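You operate a simulated robot arm through the tools that you are given. There is no shell and no other tool. Be economical: measure what you need, move in short steps, check, and stop when the job is done.

Carry out the task below with a simulated robot arm. There is one attempt and no reset: what you move stays moved.

TASK
Fetch the paint brush with yellow grip and stand it on the paint tray.
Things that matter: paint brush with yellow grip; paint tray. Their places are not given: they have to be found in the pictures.

It is judged by the outcome, as a careful person would: the job done as asked, and still so three seconds after it is handed in. It fails if anything else is knocked over, pushed out of place, dropped, spilled or broken.

THE ROBOT
A 6-joint arm with a two-finger parallel gripper, fixed in place. Base frame: the origin is at the foot of the arm, x ahead of it, y to its left, z up; the work surface is at about z = 0. Lengths are in mm, angles in rad, forces in N, time in s.
With the tool pointing down near the work surface it reaches from about 140 to 580 mm from the base axis. Its first joint turns from -1.152 to 1.152 rad. Payload 2.1 kg.
Tool frame: the origin (TCP) lies between the finger pads and is the grasp point; the fingertips stand 30 mm ahead of it; z points along the fingers, y is the line along which they close. The gripper opens to 94 mm. The fingers are 28 mm wide and 10 mm thick; the gripper's body (50 by 96 mm) begins 55 mm behind the TCP.
Orientation is told as [roll, pitch, yaw] about the base's x, y, z axes, in that order, counted from this pose: with the fingers straight down and closing along the base's y, the tool's x points along the base's -x, its y along +y and its z along -z.

THE INTERFACE
- The arm moves only by the tool arm_command. Its argument "commands" is a list that holds one entry, the list of rows, each a list of 7 numbers: the turn, a rotation vector about the base's x, y, z in rad, then the shift along the base's x, y, z in cm, then the opening, from 0 (shut) to 1 (fully open). In form: [[[ax, ay, az, dx, dy, dz, claw], ...]]. A call has 1 to 8 rows; each row is the pose to reach, as a shift and turn from the pose commanded when the call began. A row lasts 0.2 s, in which the tool goes at most 50 mm and 0.15 rad; a call with a longer step from one row to the next is refused whole, and so is a gripper value outside its range. A pose out of reach is approached as far as the arm can. The call stops where the force on the tool passes 40 N (or 10 N more than at its start, if that is more) or the arm is blocked; 0.2 s more then pass. The fingers move at their own pace (about 72 mm/s each) and stop on an object; they squeeze with about 39 N. The grip force told is the motor's: it shows also when the fingers shut on nothing. Time passes only in rows, and 0.2 s behind the last, so rows that repeat a pose let the fingers close. It gives the time, the measured TCP pose, the force on the tool (base axes), the opening and the grip force at its end, in the units of the frame above (readings bear some noise), and new pictures: "show" is both (left out), scene, wrist or none.
- Cameras (640 x 400 px; columns grow to the right, rows downward): "scene" is fixed at [67.7, -397.7, 467.1]; the picture's right is [0.52, -0.85, 0.00], its down [-0.62, -0.38, -0.69] and it looks along [0.59, 0.36, -0.72] (base axes); focal length 348 px, centre (320, 200). "wrist" rides on the gripper at [-37, 0, -58] in the tool frame; the picture's right is [0.00, -1.00, 0.00], its down [0.97, 0.00, -0.24] and it looks along [0.24, 0.00, 0.97] (tool axes); focal length 218 px, centre (320, 200).
- point_at(camera, pixels): for up to 12 pixels [column, row] of the newest picture of that camera ("zoom" is the newest enlarged one), the place [x, y, z] in the base frame of the surface seen there, good to about 2 mm. No time passes.
- close_up(camera, box): a new picture of the part [left, top, right, bottom] of that camera's present view, enlarged. No time passes.
- job_done(): hands the job in; it is judged then, once.

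Work in short steps. Measure before you move; look again where a grasp or a placing could have gone wrong, and mend it. You have 60 turns and 120 pictures in all, those below and enlarged ones among them. Open the gripper and draw the arm clear of the work before you hand the job in, unless the task says otherwise; then end with one line.

The tools are called after "Request:" by a JSON object that holds its "name" and its "arguments". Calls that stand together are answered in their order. arm_command: Moves the arm, as the interface text tells. Its arguments: {"type":"object","properties":{"commands":{"type":"array","items":{"type":"array","items":{"type":"array","items":{"type":"number"}}}},"show":{"type":"string","enum":["both","scene","wrist","none"]}},"required":["commands"]} The other tools are called the same way: point_at (camera, pixels) gives the place of the surface under pixels of a picture; close_up (camera, box) takes an enlarged picture of a part of a camera's view; job_done () hands the job in.

At the start:

```text
time: 0.0
tcp_pos: [198.5, -220.2, 253.4]
orientation: [-0.001, -0.001, 0.001]
wrist_force: [-1.1, 0.4, 0.0]
finger_gap: 93.9
gripper_force: 0.1
```

scene: 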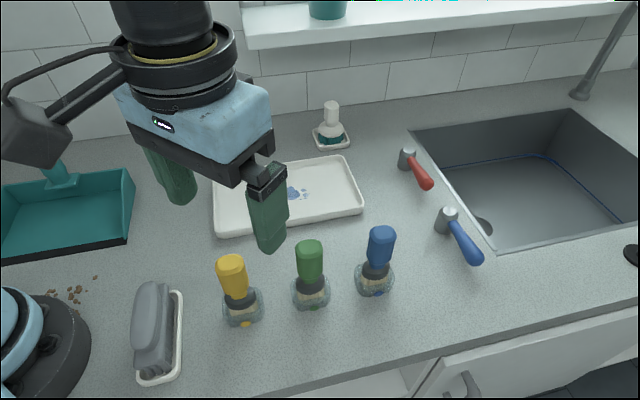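
wrist: 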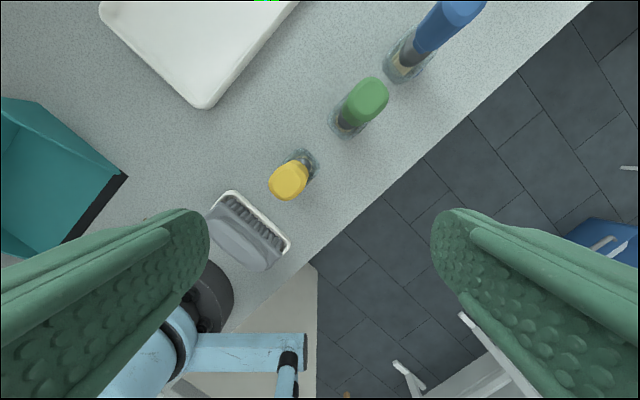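

The yellow brush is at about (235,285) in the scene picture, and the tray at (290,195). I'll enlarge both.

Request:
{"name": "close_up", "arguments": {"camera": "scene", "box": [190, 230, 350, 330]}}

Request:
{"name": "point_at", "arguments": {"camera": "scene", "pixels": [[230, 262], [235, 275], [236, 290], [241, 300], [243, 308], [245, 324], [220, 228], [355, 206], [342, 160], [230, 210], [330, 200], [310, 248]]}}

Request:
{"name": "close_up", "arguments": {"camera": "scene", "box": [190, 130, 380, 250]}}

Request:
{"name": "close_up", "arguments": {"camera": "wrist", "box": [230, 110, 390, 210]}}

```text
4.00 times, centred on (270, 280) of scene
```

zoom: 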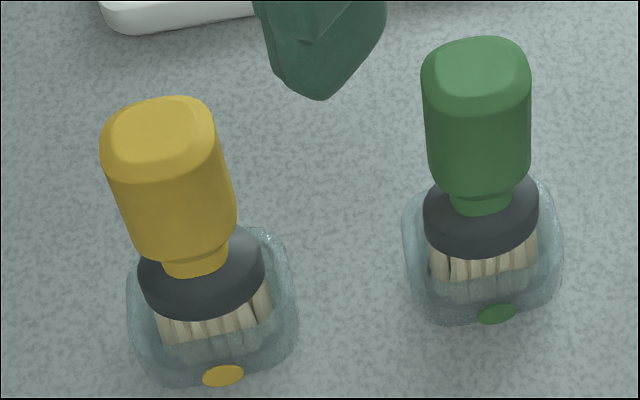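

```text
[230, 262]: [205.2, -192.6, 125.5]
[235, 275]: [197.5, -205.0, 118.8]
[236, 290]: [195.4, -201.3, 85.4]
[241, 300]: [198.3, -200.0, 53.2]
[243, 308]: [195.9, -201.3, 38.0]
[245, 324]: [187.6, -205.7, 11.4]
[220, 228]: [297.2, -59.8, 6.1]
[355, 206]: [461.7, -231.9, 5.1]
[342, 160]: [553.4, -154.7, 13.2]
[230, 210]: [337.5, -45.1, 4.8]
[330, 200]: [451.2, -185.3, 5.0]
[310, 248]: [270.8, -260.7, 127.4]
```

```text
3.33 times, centred on (285, 190) of scene
```

zoom: 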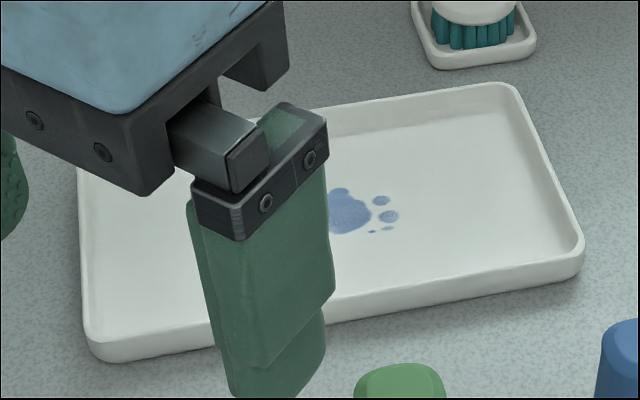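

```text
4.00 times, centred on (310, 160) of wrist
```

zoom: 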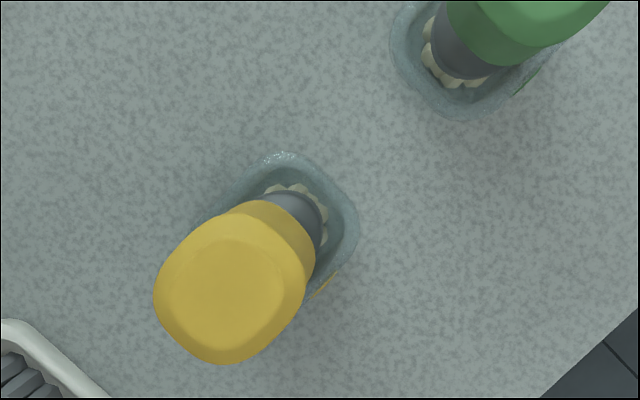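

I need the exact grip outline, the jar outline and the tilt. I'll measure them in the last enlargement (wrist).

Request:
{"name": "point_at", "arguments": {"camera": "zoom", "pixels": [[232, 285], [160, 295], [295, 290], [240, 222], [225, 355], [300, 235], [310, 250], [285, 205], [322, 225], [280, 157], [352, 230], [326, 284]]}}

Request:
{"name": "point_at", "arguments": {"camera": "wrist", "pixels": [[368, 96], [460, 8], [345, 120], [250, 240], [232, 194], [200, 105], [128, 176]]}}

```text
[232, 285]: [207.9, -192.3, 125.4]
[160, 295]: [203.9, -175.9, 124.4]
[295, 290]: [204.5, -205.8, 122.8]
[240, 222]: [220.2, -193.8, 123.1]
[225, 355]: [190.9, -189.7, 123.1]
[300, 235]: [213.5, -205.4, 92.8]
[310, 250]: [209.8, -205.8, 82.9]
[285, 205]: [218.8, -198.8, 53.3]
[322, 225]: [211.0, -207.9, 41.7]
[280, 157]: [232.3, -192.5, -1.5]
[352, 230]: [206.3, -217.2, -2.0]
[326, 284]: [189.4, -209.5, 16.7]
```

```text
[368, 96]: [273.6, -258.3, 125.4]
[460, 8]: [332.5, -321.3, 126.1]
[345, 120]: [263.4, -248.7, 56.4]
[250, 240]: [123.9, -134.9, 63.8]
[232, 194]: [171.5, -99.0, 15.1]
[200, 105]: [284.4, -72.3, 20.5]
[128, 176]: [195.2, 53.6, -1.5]
```

The brush stands upright in its jar, centred near (206,-191) with its top at z≈125, and its flats are turned 45°. I'll turn the tool -0.785 rad and centre it above.

Request:
{"name": "arm_command", "arguments": {"commands": [[[0, 0, -0.131, 0.1, 0.5, 0, 1], [0, 0, -0.262, 0.2, 1.0, 0, 1], [0, 0, -0.393, 0.4, 1.5, 0, 1], [0, 0, -0.524, 0.5, 2.0, 0, 1], [0, 0, -0.655, 0.6, 2.5, 0, 1], [0, 0, -0.785, 0.72, 2.9, 0, 1], [0, 0, -0.785, 0.72, 2.9, -2, 1], [0, 0, -0.785, 0.72, 2.9, -4, 1]]]}}

```text
time: 1.8
tcp_pos: [206.8, -191.8, 212.2]
orientation: [-0.001, 0.001, -0.788]
wrist_force: [0.1, -0.5, -0.2]
finger_gap: 94.0
gripper_force: 0.0
```

scene: 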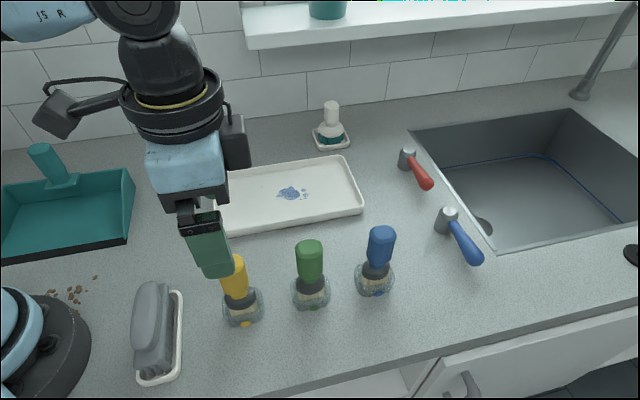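
wrist: 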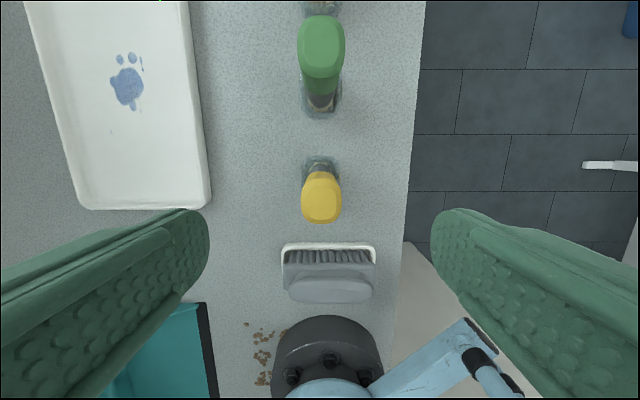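

The grip is centred at column 321 and the tray's paw print is visible. I'll go down to z≈106 and close.

Request:
{"name": "arm_command", "arguments": {"commands": [[[0, 0, 0, 0, 0, -3.5, 1], [0, 0, 0, 0, 0, -7, 1], [0, 0, 0, 0, 0, -9.5, 1], [0, 0, 0, 0, 0, -10.7, 1]]]}}

Request:
{"name": "arm_command", "arguments": {"commands": [[[0, 0, 0, 0, 0, 0, 0.6], [0, 0, 0, 0, 0, 0, 0.3], [0, 0, 0, 0, 0, 0, 0.2], [0, 0, 0, 0, 0, 0, 0], [0, 0, 0, 0, 0, 0, 0]]]}}

```text
time: 2.8
tcp_pos: [205.7, -190.6, 106.5]
orientation: [-0.003, -0.001, -0.787]
wrist_force: [1.3, 0.0, 0.8]
finger_gap: 93.9
gripper_force: 0.0
```

scene: 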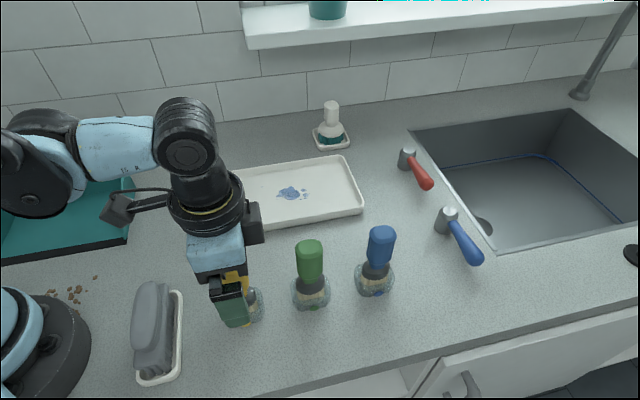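
wrist: 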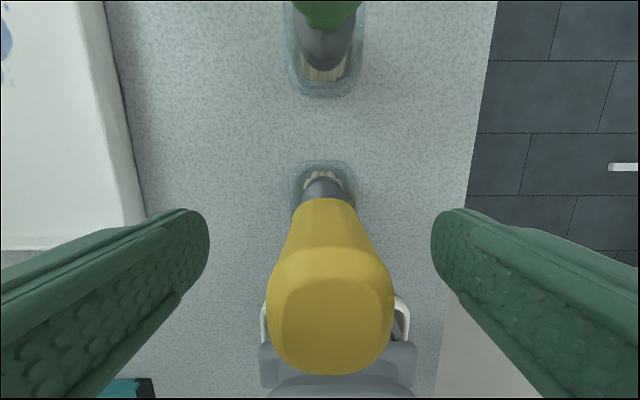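

```text
time: 4.0
tcp_pos: [207.4, -190.0, 105.7]
orientation: [-0.001, 0.0, -0.785]
wrist_force: [-0.2, 0.4, -0.8]
finger_gap: 32.6
gripper_force: 38.6
```

scene: 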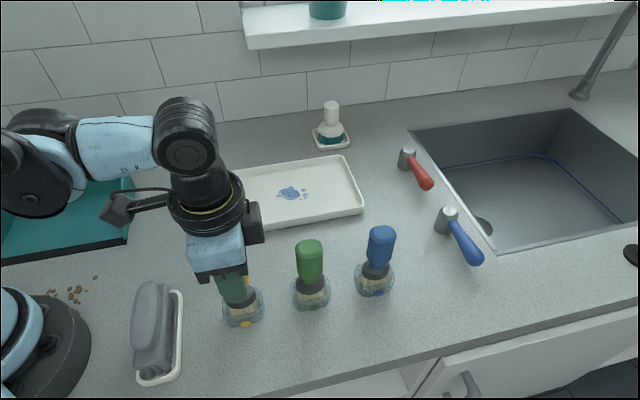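
wrist: 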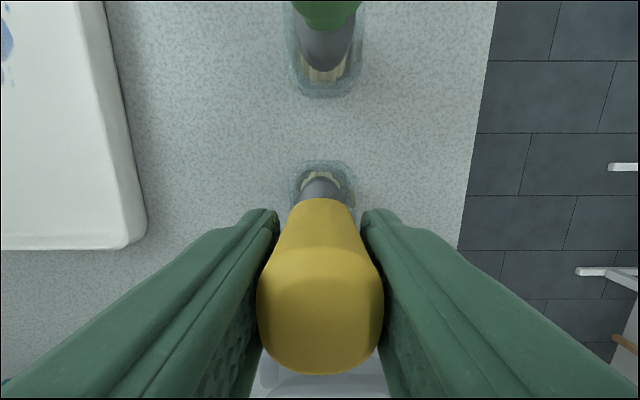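

The grip is held (gap 32.6 mm). I'll lift straight up slowly and check that the jar stays behind.

Request:
{"name": "arm_command", "arguments": {"commands": [[[0, 0, 0, 0, 0, 1, 0], [0, 0, 0, 0, 0, 2, 0], [0, 0, 0, 0, 0, 3.5, 0], [0, 0, 0, 0, 0, 5, 0], [0, 0, 0, 0, 0, 7, 0], [0, 0, 0, 0, 0, 9, 0], [0, 0, 0, 0, 0, 11, 0]]]}}

Request:
{"name": "close_up", "arguments": {"camera": "scene", "box": [160, 200, 320, 340]}}

```text
time: 5.6
tcp_pos: [206.6, -188.4, 215.8]
orientation: [-0.001, -0.001, -0.785]
wrist_force: [0.8, -0.4, -1.1]
finger_gap: 32.9
gripper_force: 38.9
```

scene: 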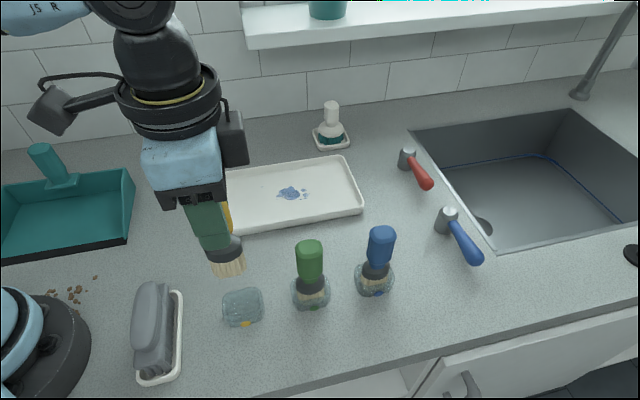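
wrist: 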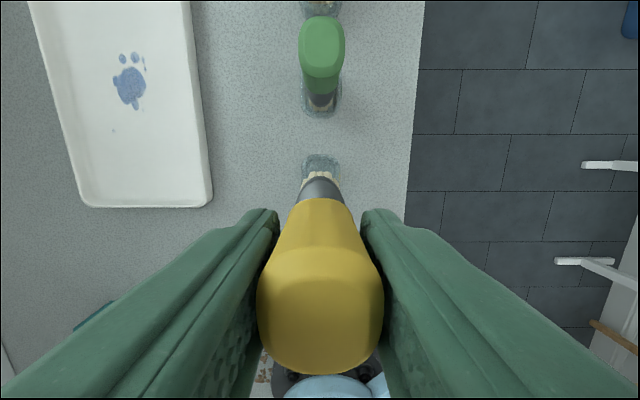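

```text
2.86 times, centred on (240, 270) of scene
```

zoom: 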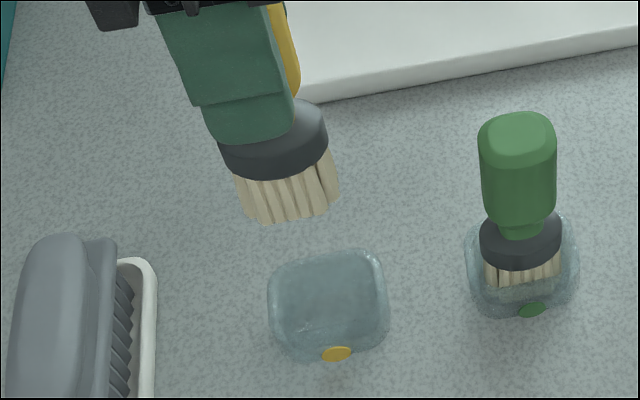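

The brush is free and the jar is still in place. Next I'll measure the bristle tips and the tray.

Request:
{"name": "point_at", "arguments": {"camera": "zoom", "pixels": [[290, 216], [260, 215], [328, 205], [275, 170]]}}

Request:
{"name": "point_at", "arguments": {"camera": "scene", "pixels": [[290, 193], [340, 160], [358, 210], [265, 200], [300, 212], [270, 185], [320, 180]]}}

Request:
{"name": "point_at", "arguments": {"camera": "wrist", "pixels": [[85, 203], [208, 203], [150, 180], [40, 60]]}}

```text
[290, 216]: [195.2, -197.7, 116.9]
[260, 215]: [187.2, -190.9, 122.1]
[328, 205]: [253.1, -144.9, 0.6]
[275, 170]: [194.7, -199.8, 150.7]
```

```text
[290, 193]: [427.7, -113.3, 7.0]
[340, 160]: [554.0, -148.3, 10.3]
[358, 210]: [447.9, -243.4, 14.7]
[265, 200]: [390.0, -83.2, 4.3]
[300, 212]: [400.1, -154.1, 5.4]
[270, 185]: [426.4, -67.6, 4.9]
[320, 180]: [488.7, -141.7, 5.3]
```

```text
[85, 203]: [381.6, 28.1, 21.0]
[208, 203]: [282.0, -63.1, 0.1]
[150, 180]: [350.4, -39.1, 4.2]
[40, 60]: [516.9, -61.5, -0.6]
```

Bristle tips are about 100 mm below the TCP and the tray floor is at z≈5, so release should come at TCP z≈105. I'll carry it over the tray centre.

Request:
{"name": "arm_command", "arguments": {"commands": [[[0, 0, 0, 2, 0.8, 0, 0], [0, 0, 0, 5.5, 2.1, 0, 0], [0, 0, 0, 9.5, 3.6, 0, 0], [0, 0, 0, 13.5, 5.0, 0, 0], [0, 0, 0, 17, 6.3, 0, 0], [0, 0, 0, 20, 7.4, 0, 0], [0, 0, 0, 21.5, 8.0, 0, 0], [0, 0, 0, 21.5, 8.0, -3, 0]]]}}

Request:
{"name": "arm_command", "arguments": {"commands": [[[0, 0, 0, 0, 0, -3, 0], [0, 0, 0, 0, 0, -5, 0], [0, 0, 0, 0, 0, -6, 0], [0, 0, 0, 0, 0, -6.5, 0], [0, 0, 0, 0, 0, -6.5, 0]]]}}

Request:
{"name": "close_up", "arguments": {"camera": "scene", "box": [220, 140, 380, 240]}}

```text
time: 7.4
tcp_pos: [419.8, -111.7, 186.4]
orientation: [0.0, 0.0, -0.786]
wrist_force: [-0.9, -0.1, -1.6]
finger_gap: 32.7
gripper_force: 39.2
```

scene: 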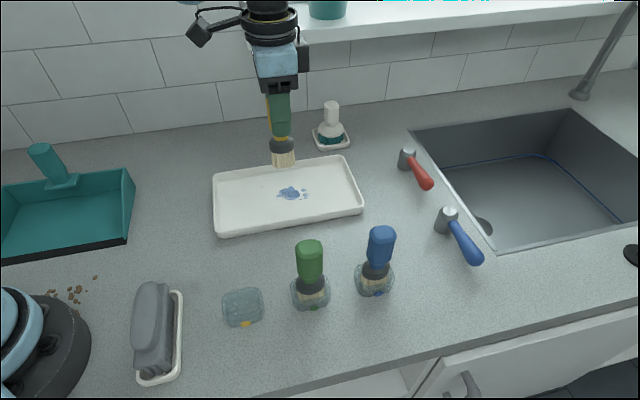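
wrist: 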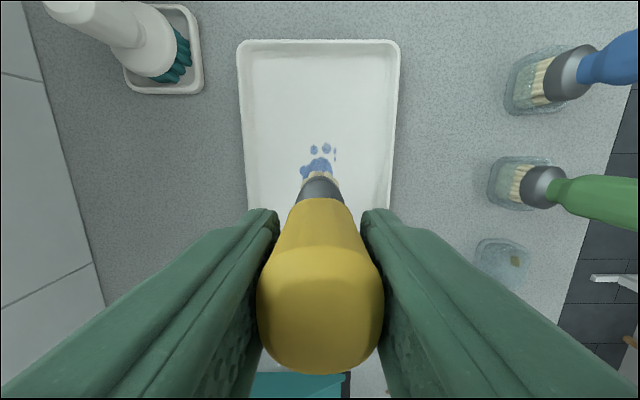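

```text
time: 8.6
tcp_pos: [421.0, -111.3, 120.8]
orientation: [-0.003, -0.001, -0.784]
wrist_force: [0.3, 0.4, -1.5]
finger_gap: 32.6
gripper_force: 38.8
```

scene: 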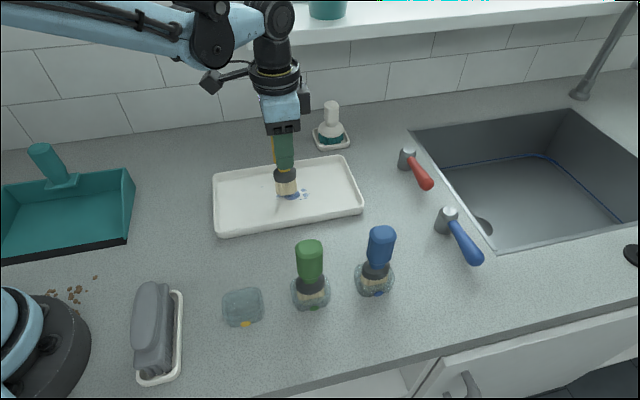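
wrist: 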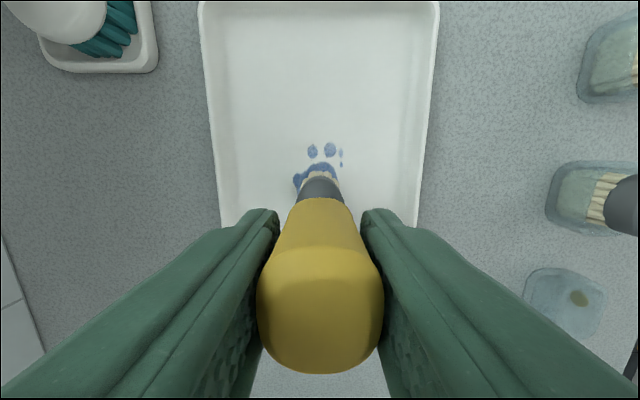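

```text
4.00 times, centred on (300, 190) of scene
```

zoom: 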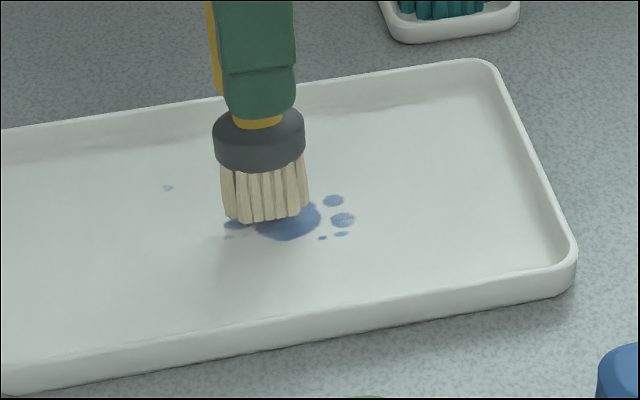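

The tips are close above the floor with the tray clear all round. I'll lower in small steps and watch the force.

Request:
{"name": "arm_command", "arguments": {"commands": [[[0, 0, 0, 0, 0, -0.4, 0], [0, 0, 0, 0, 0, -0.7, 0], [0, 0, 0, 0, 0, -1.0, 0], [0, 0, 0, 0, 0, -1.2, 0], [0, 0, 0, 0, 0, -1.2, 0]]], "show": "scene"}}

Request:
{"name": "close_up", "arguments": {"camera": "scene", "box": [250, 150, 330, 210]}}

```text
time: 9.8
tcp_pos: [419.9, -110.6, 109.3]
orientation: [0.0, 0.0, -0.785]
wrist_force: [0.5, 0.8, -0.3]
finger_gap: 32.8
gripper_force: 39.0
```

scene: 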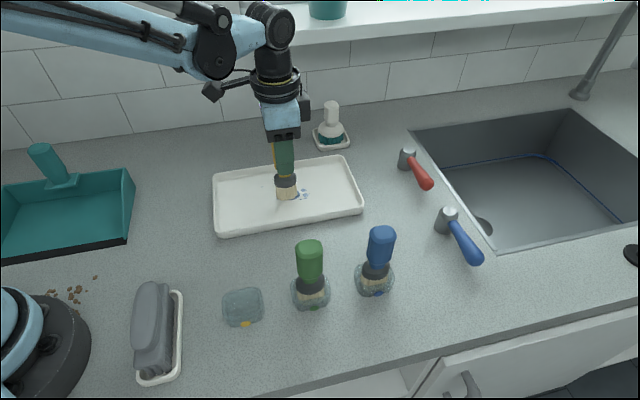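

```text
6.67 times, centred on (290, 180) of scene
```

zoom: 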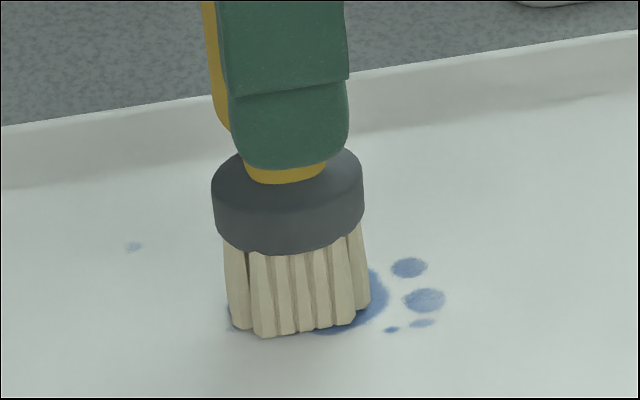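

Still no contact (force about -0.3 N). I'll continue in 1 mm steps.

Request:
{"name": "arm_command", "arguments": {"commands": [[[0, 0, 0, 0, 0, -0.1, 0], [0, 0, 0, 0, 0, -0.2, 0], [0, 0, 0, 0, 0, -0.2, 0]]], "show": "none"}}

Request:
{"name": "arm_command", "arguments": {"commands": [[[0, 0, 0, 0, 0, -0.1, 0], [0, 0, 0, 0, 0, -0.1, 0]]], "show": "none"}}

Request:
{"name": "close_up", "arguments": {"camera": "scene", "box": [250, 150, 330, 210]}}

```text
time: 10.6
tcp_pos: [419.6, -110.6, 107.1]
orientation: [-0.001, -0.002, -0.786]
wrist_force: [-0.8, 0.4, -1.3]
finger_gap: 32.5
gripper_force: 38.4
```

```text
time: 11.2
tcp_pos: [421.2, -110.6, 106.8]
orientation: [-0.003, 0.001, -0.784]
wrist_force: [-1.2, -0.2, 14.7]
finger_gap: 32.6
gripper_force: 38.8
```

```text
6.67 times, centred on (290, 180) of scene
```

zoom: 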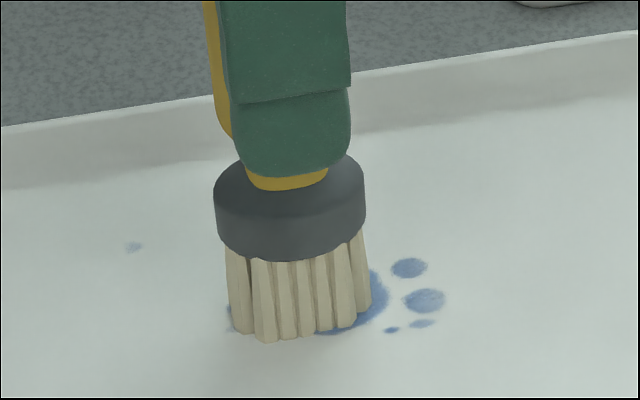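

Contact: 14.7 N upward, brush upright. I'll ease up 0.5 mm and open slowly. The fingers open across the tray and stay at z≈77, above the rim.

Request:
{"name": "arm_command", "arguments": {"commands": [[[0, 0, 0, 0, 0, 0.05, 0], [0, 0, 0, 0, 0, 0.05, 0.38], [0, 0, 0, 0, 0, 0.05, 0.45], [0, 0, 0, 0, 0, 0.05, 0.6], [0, 0, 0, 0, 0, 0.05, 0.8], [0, 0, 0, 0, 0, 0.05, 1], [0, 0, 0, 0, 0, 0.05, 1]]]}}

```text
time: 12.8
tcp_pos: [421.4, -110.9, 106.7]
orientation: [-0.001, 0.0, -0.785]
wrist_force: [-0.3, -0.6, -0.7]
finger_gap: 93.7
gripper_force: 0.0
```

scene: 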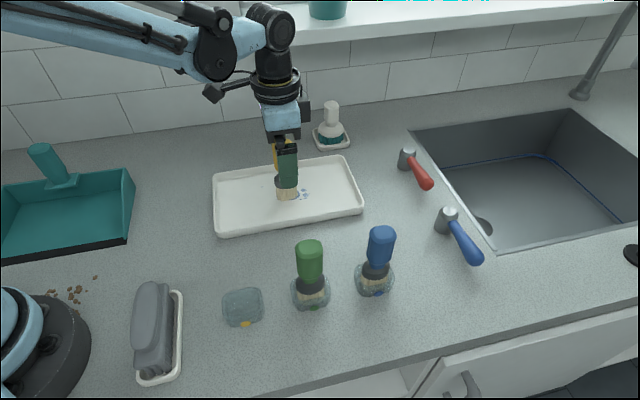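
wrist: 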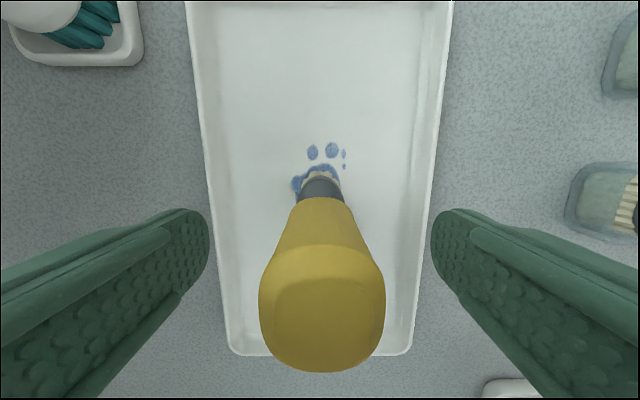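

The brush stands on its own between the open fingers. I'll rise straight up, then draw back toward the base.

Request:
{"name": "arm_command", "arguments": {"commands": [[[0, 0, 0, 0, 0, 1.5, 1], [0, 0, 0, 0, 0, 4, 1], [0, 0, 0, 0, 0, 7, 1], [0, 0, 0, 0, 0, 10, 1], [0, 0, 0, 0, 0, 13, 1], [0, 0, 0, -3, 0, 14, 1], [0, 0, 0, -7, 0, 14, 1], [0, 0, 0, -11, 0, 14, 1]]]}}

Request:
{"name": "close_up", "arguments": {"camera": "scene", "box": [200, 120, 392, 240]}}

```text
time: 14.6
tcp_pos: [310.4, -111.5, 248.1]
orientation: [-0.001, 0.0, -0.785]
wrist_force: [-0.8, 0.5, -0.5]
finger_gap: 94.0
gripper_force: 0.1
```

scene: 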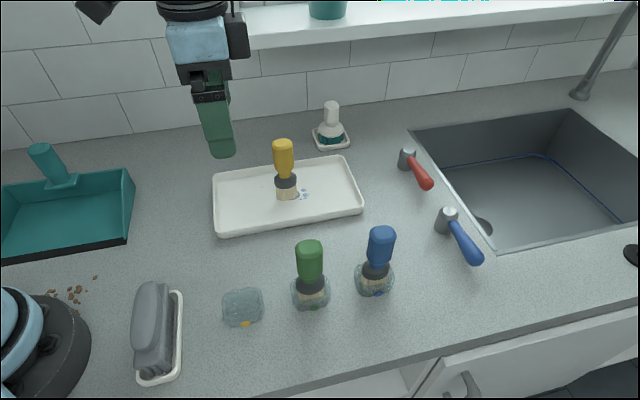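
wrist: 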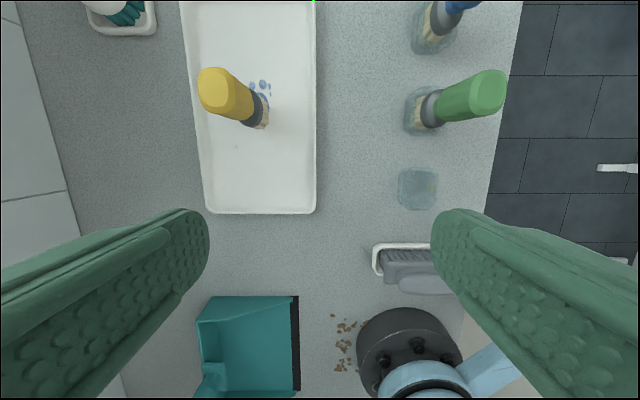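

```text
3.33 times, centred on (296, 180) of scene
```

zoom: 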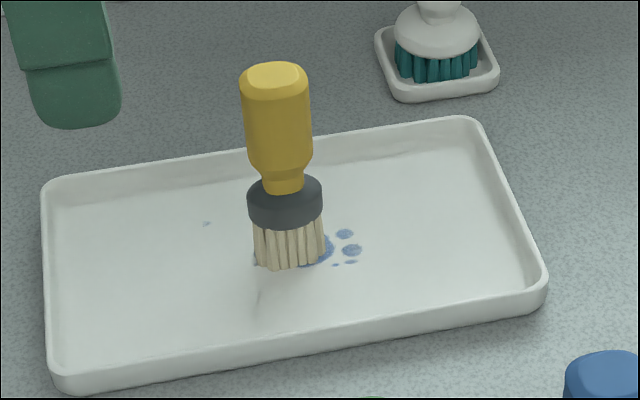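

The brush stands upright on the tray, nothing else has moved, and the arm is clear, so I'm handing it in.

Request:
{"name": "job_done", "arguments": {}}

```text
The job is handed in.
```

The yellow-grip paint brush is standing upright, bristles down, near the middle of the paint tray; its jar and everything else stayed in place.
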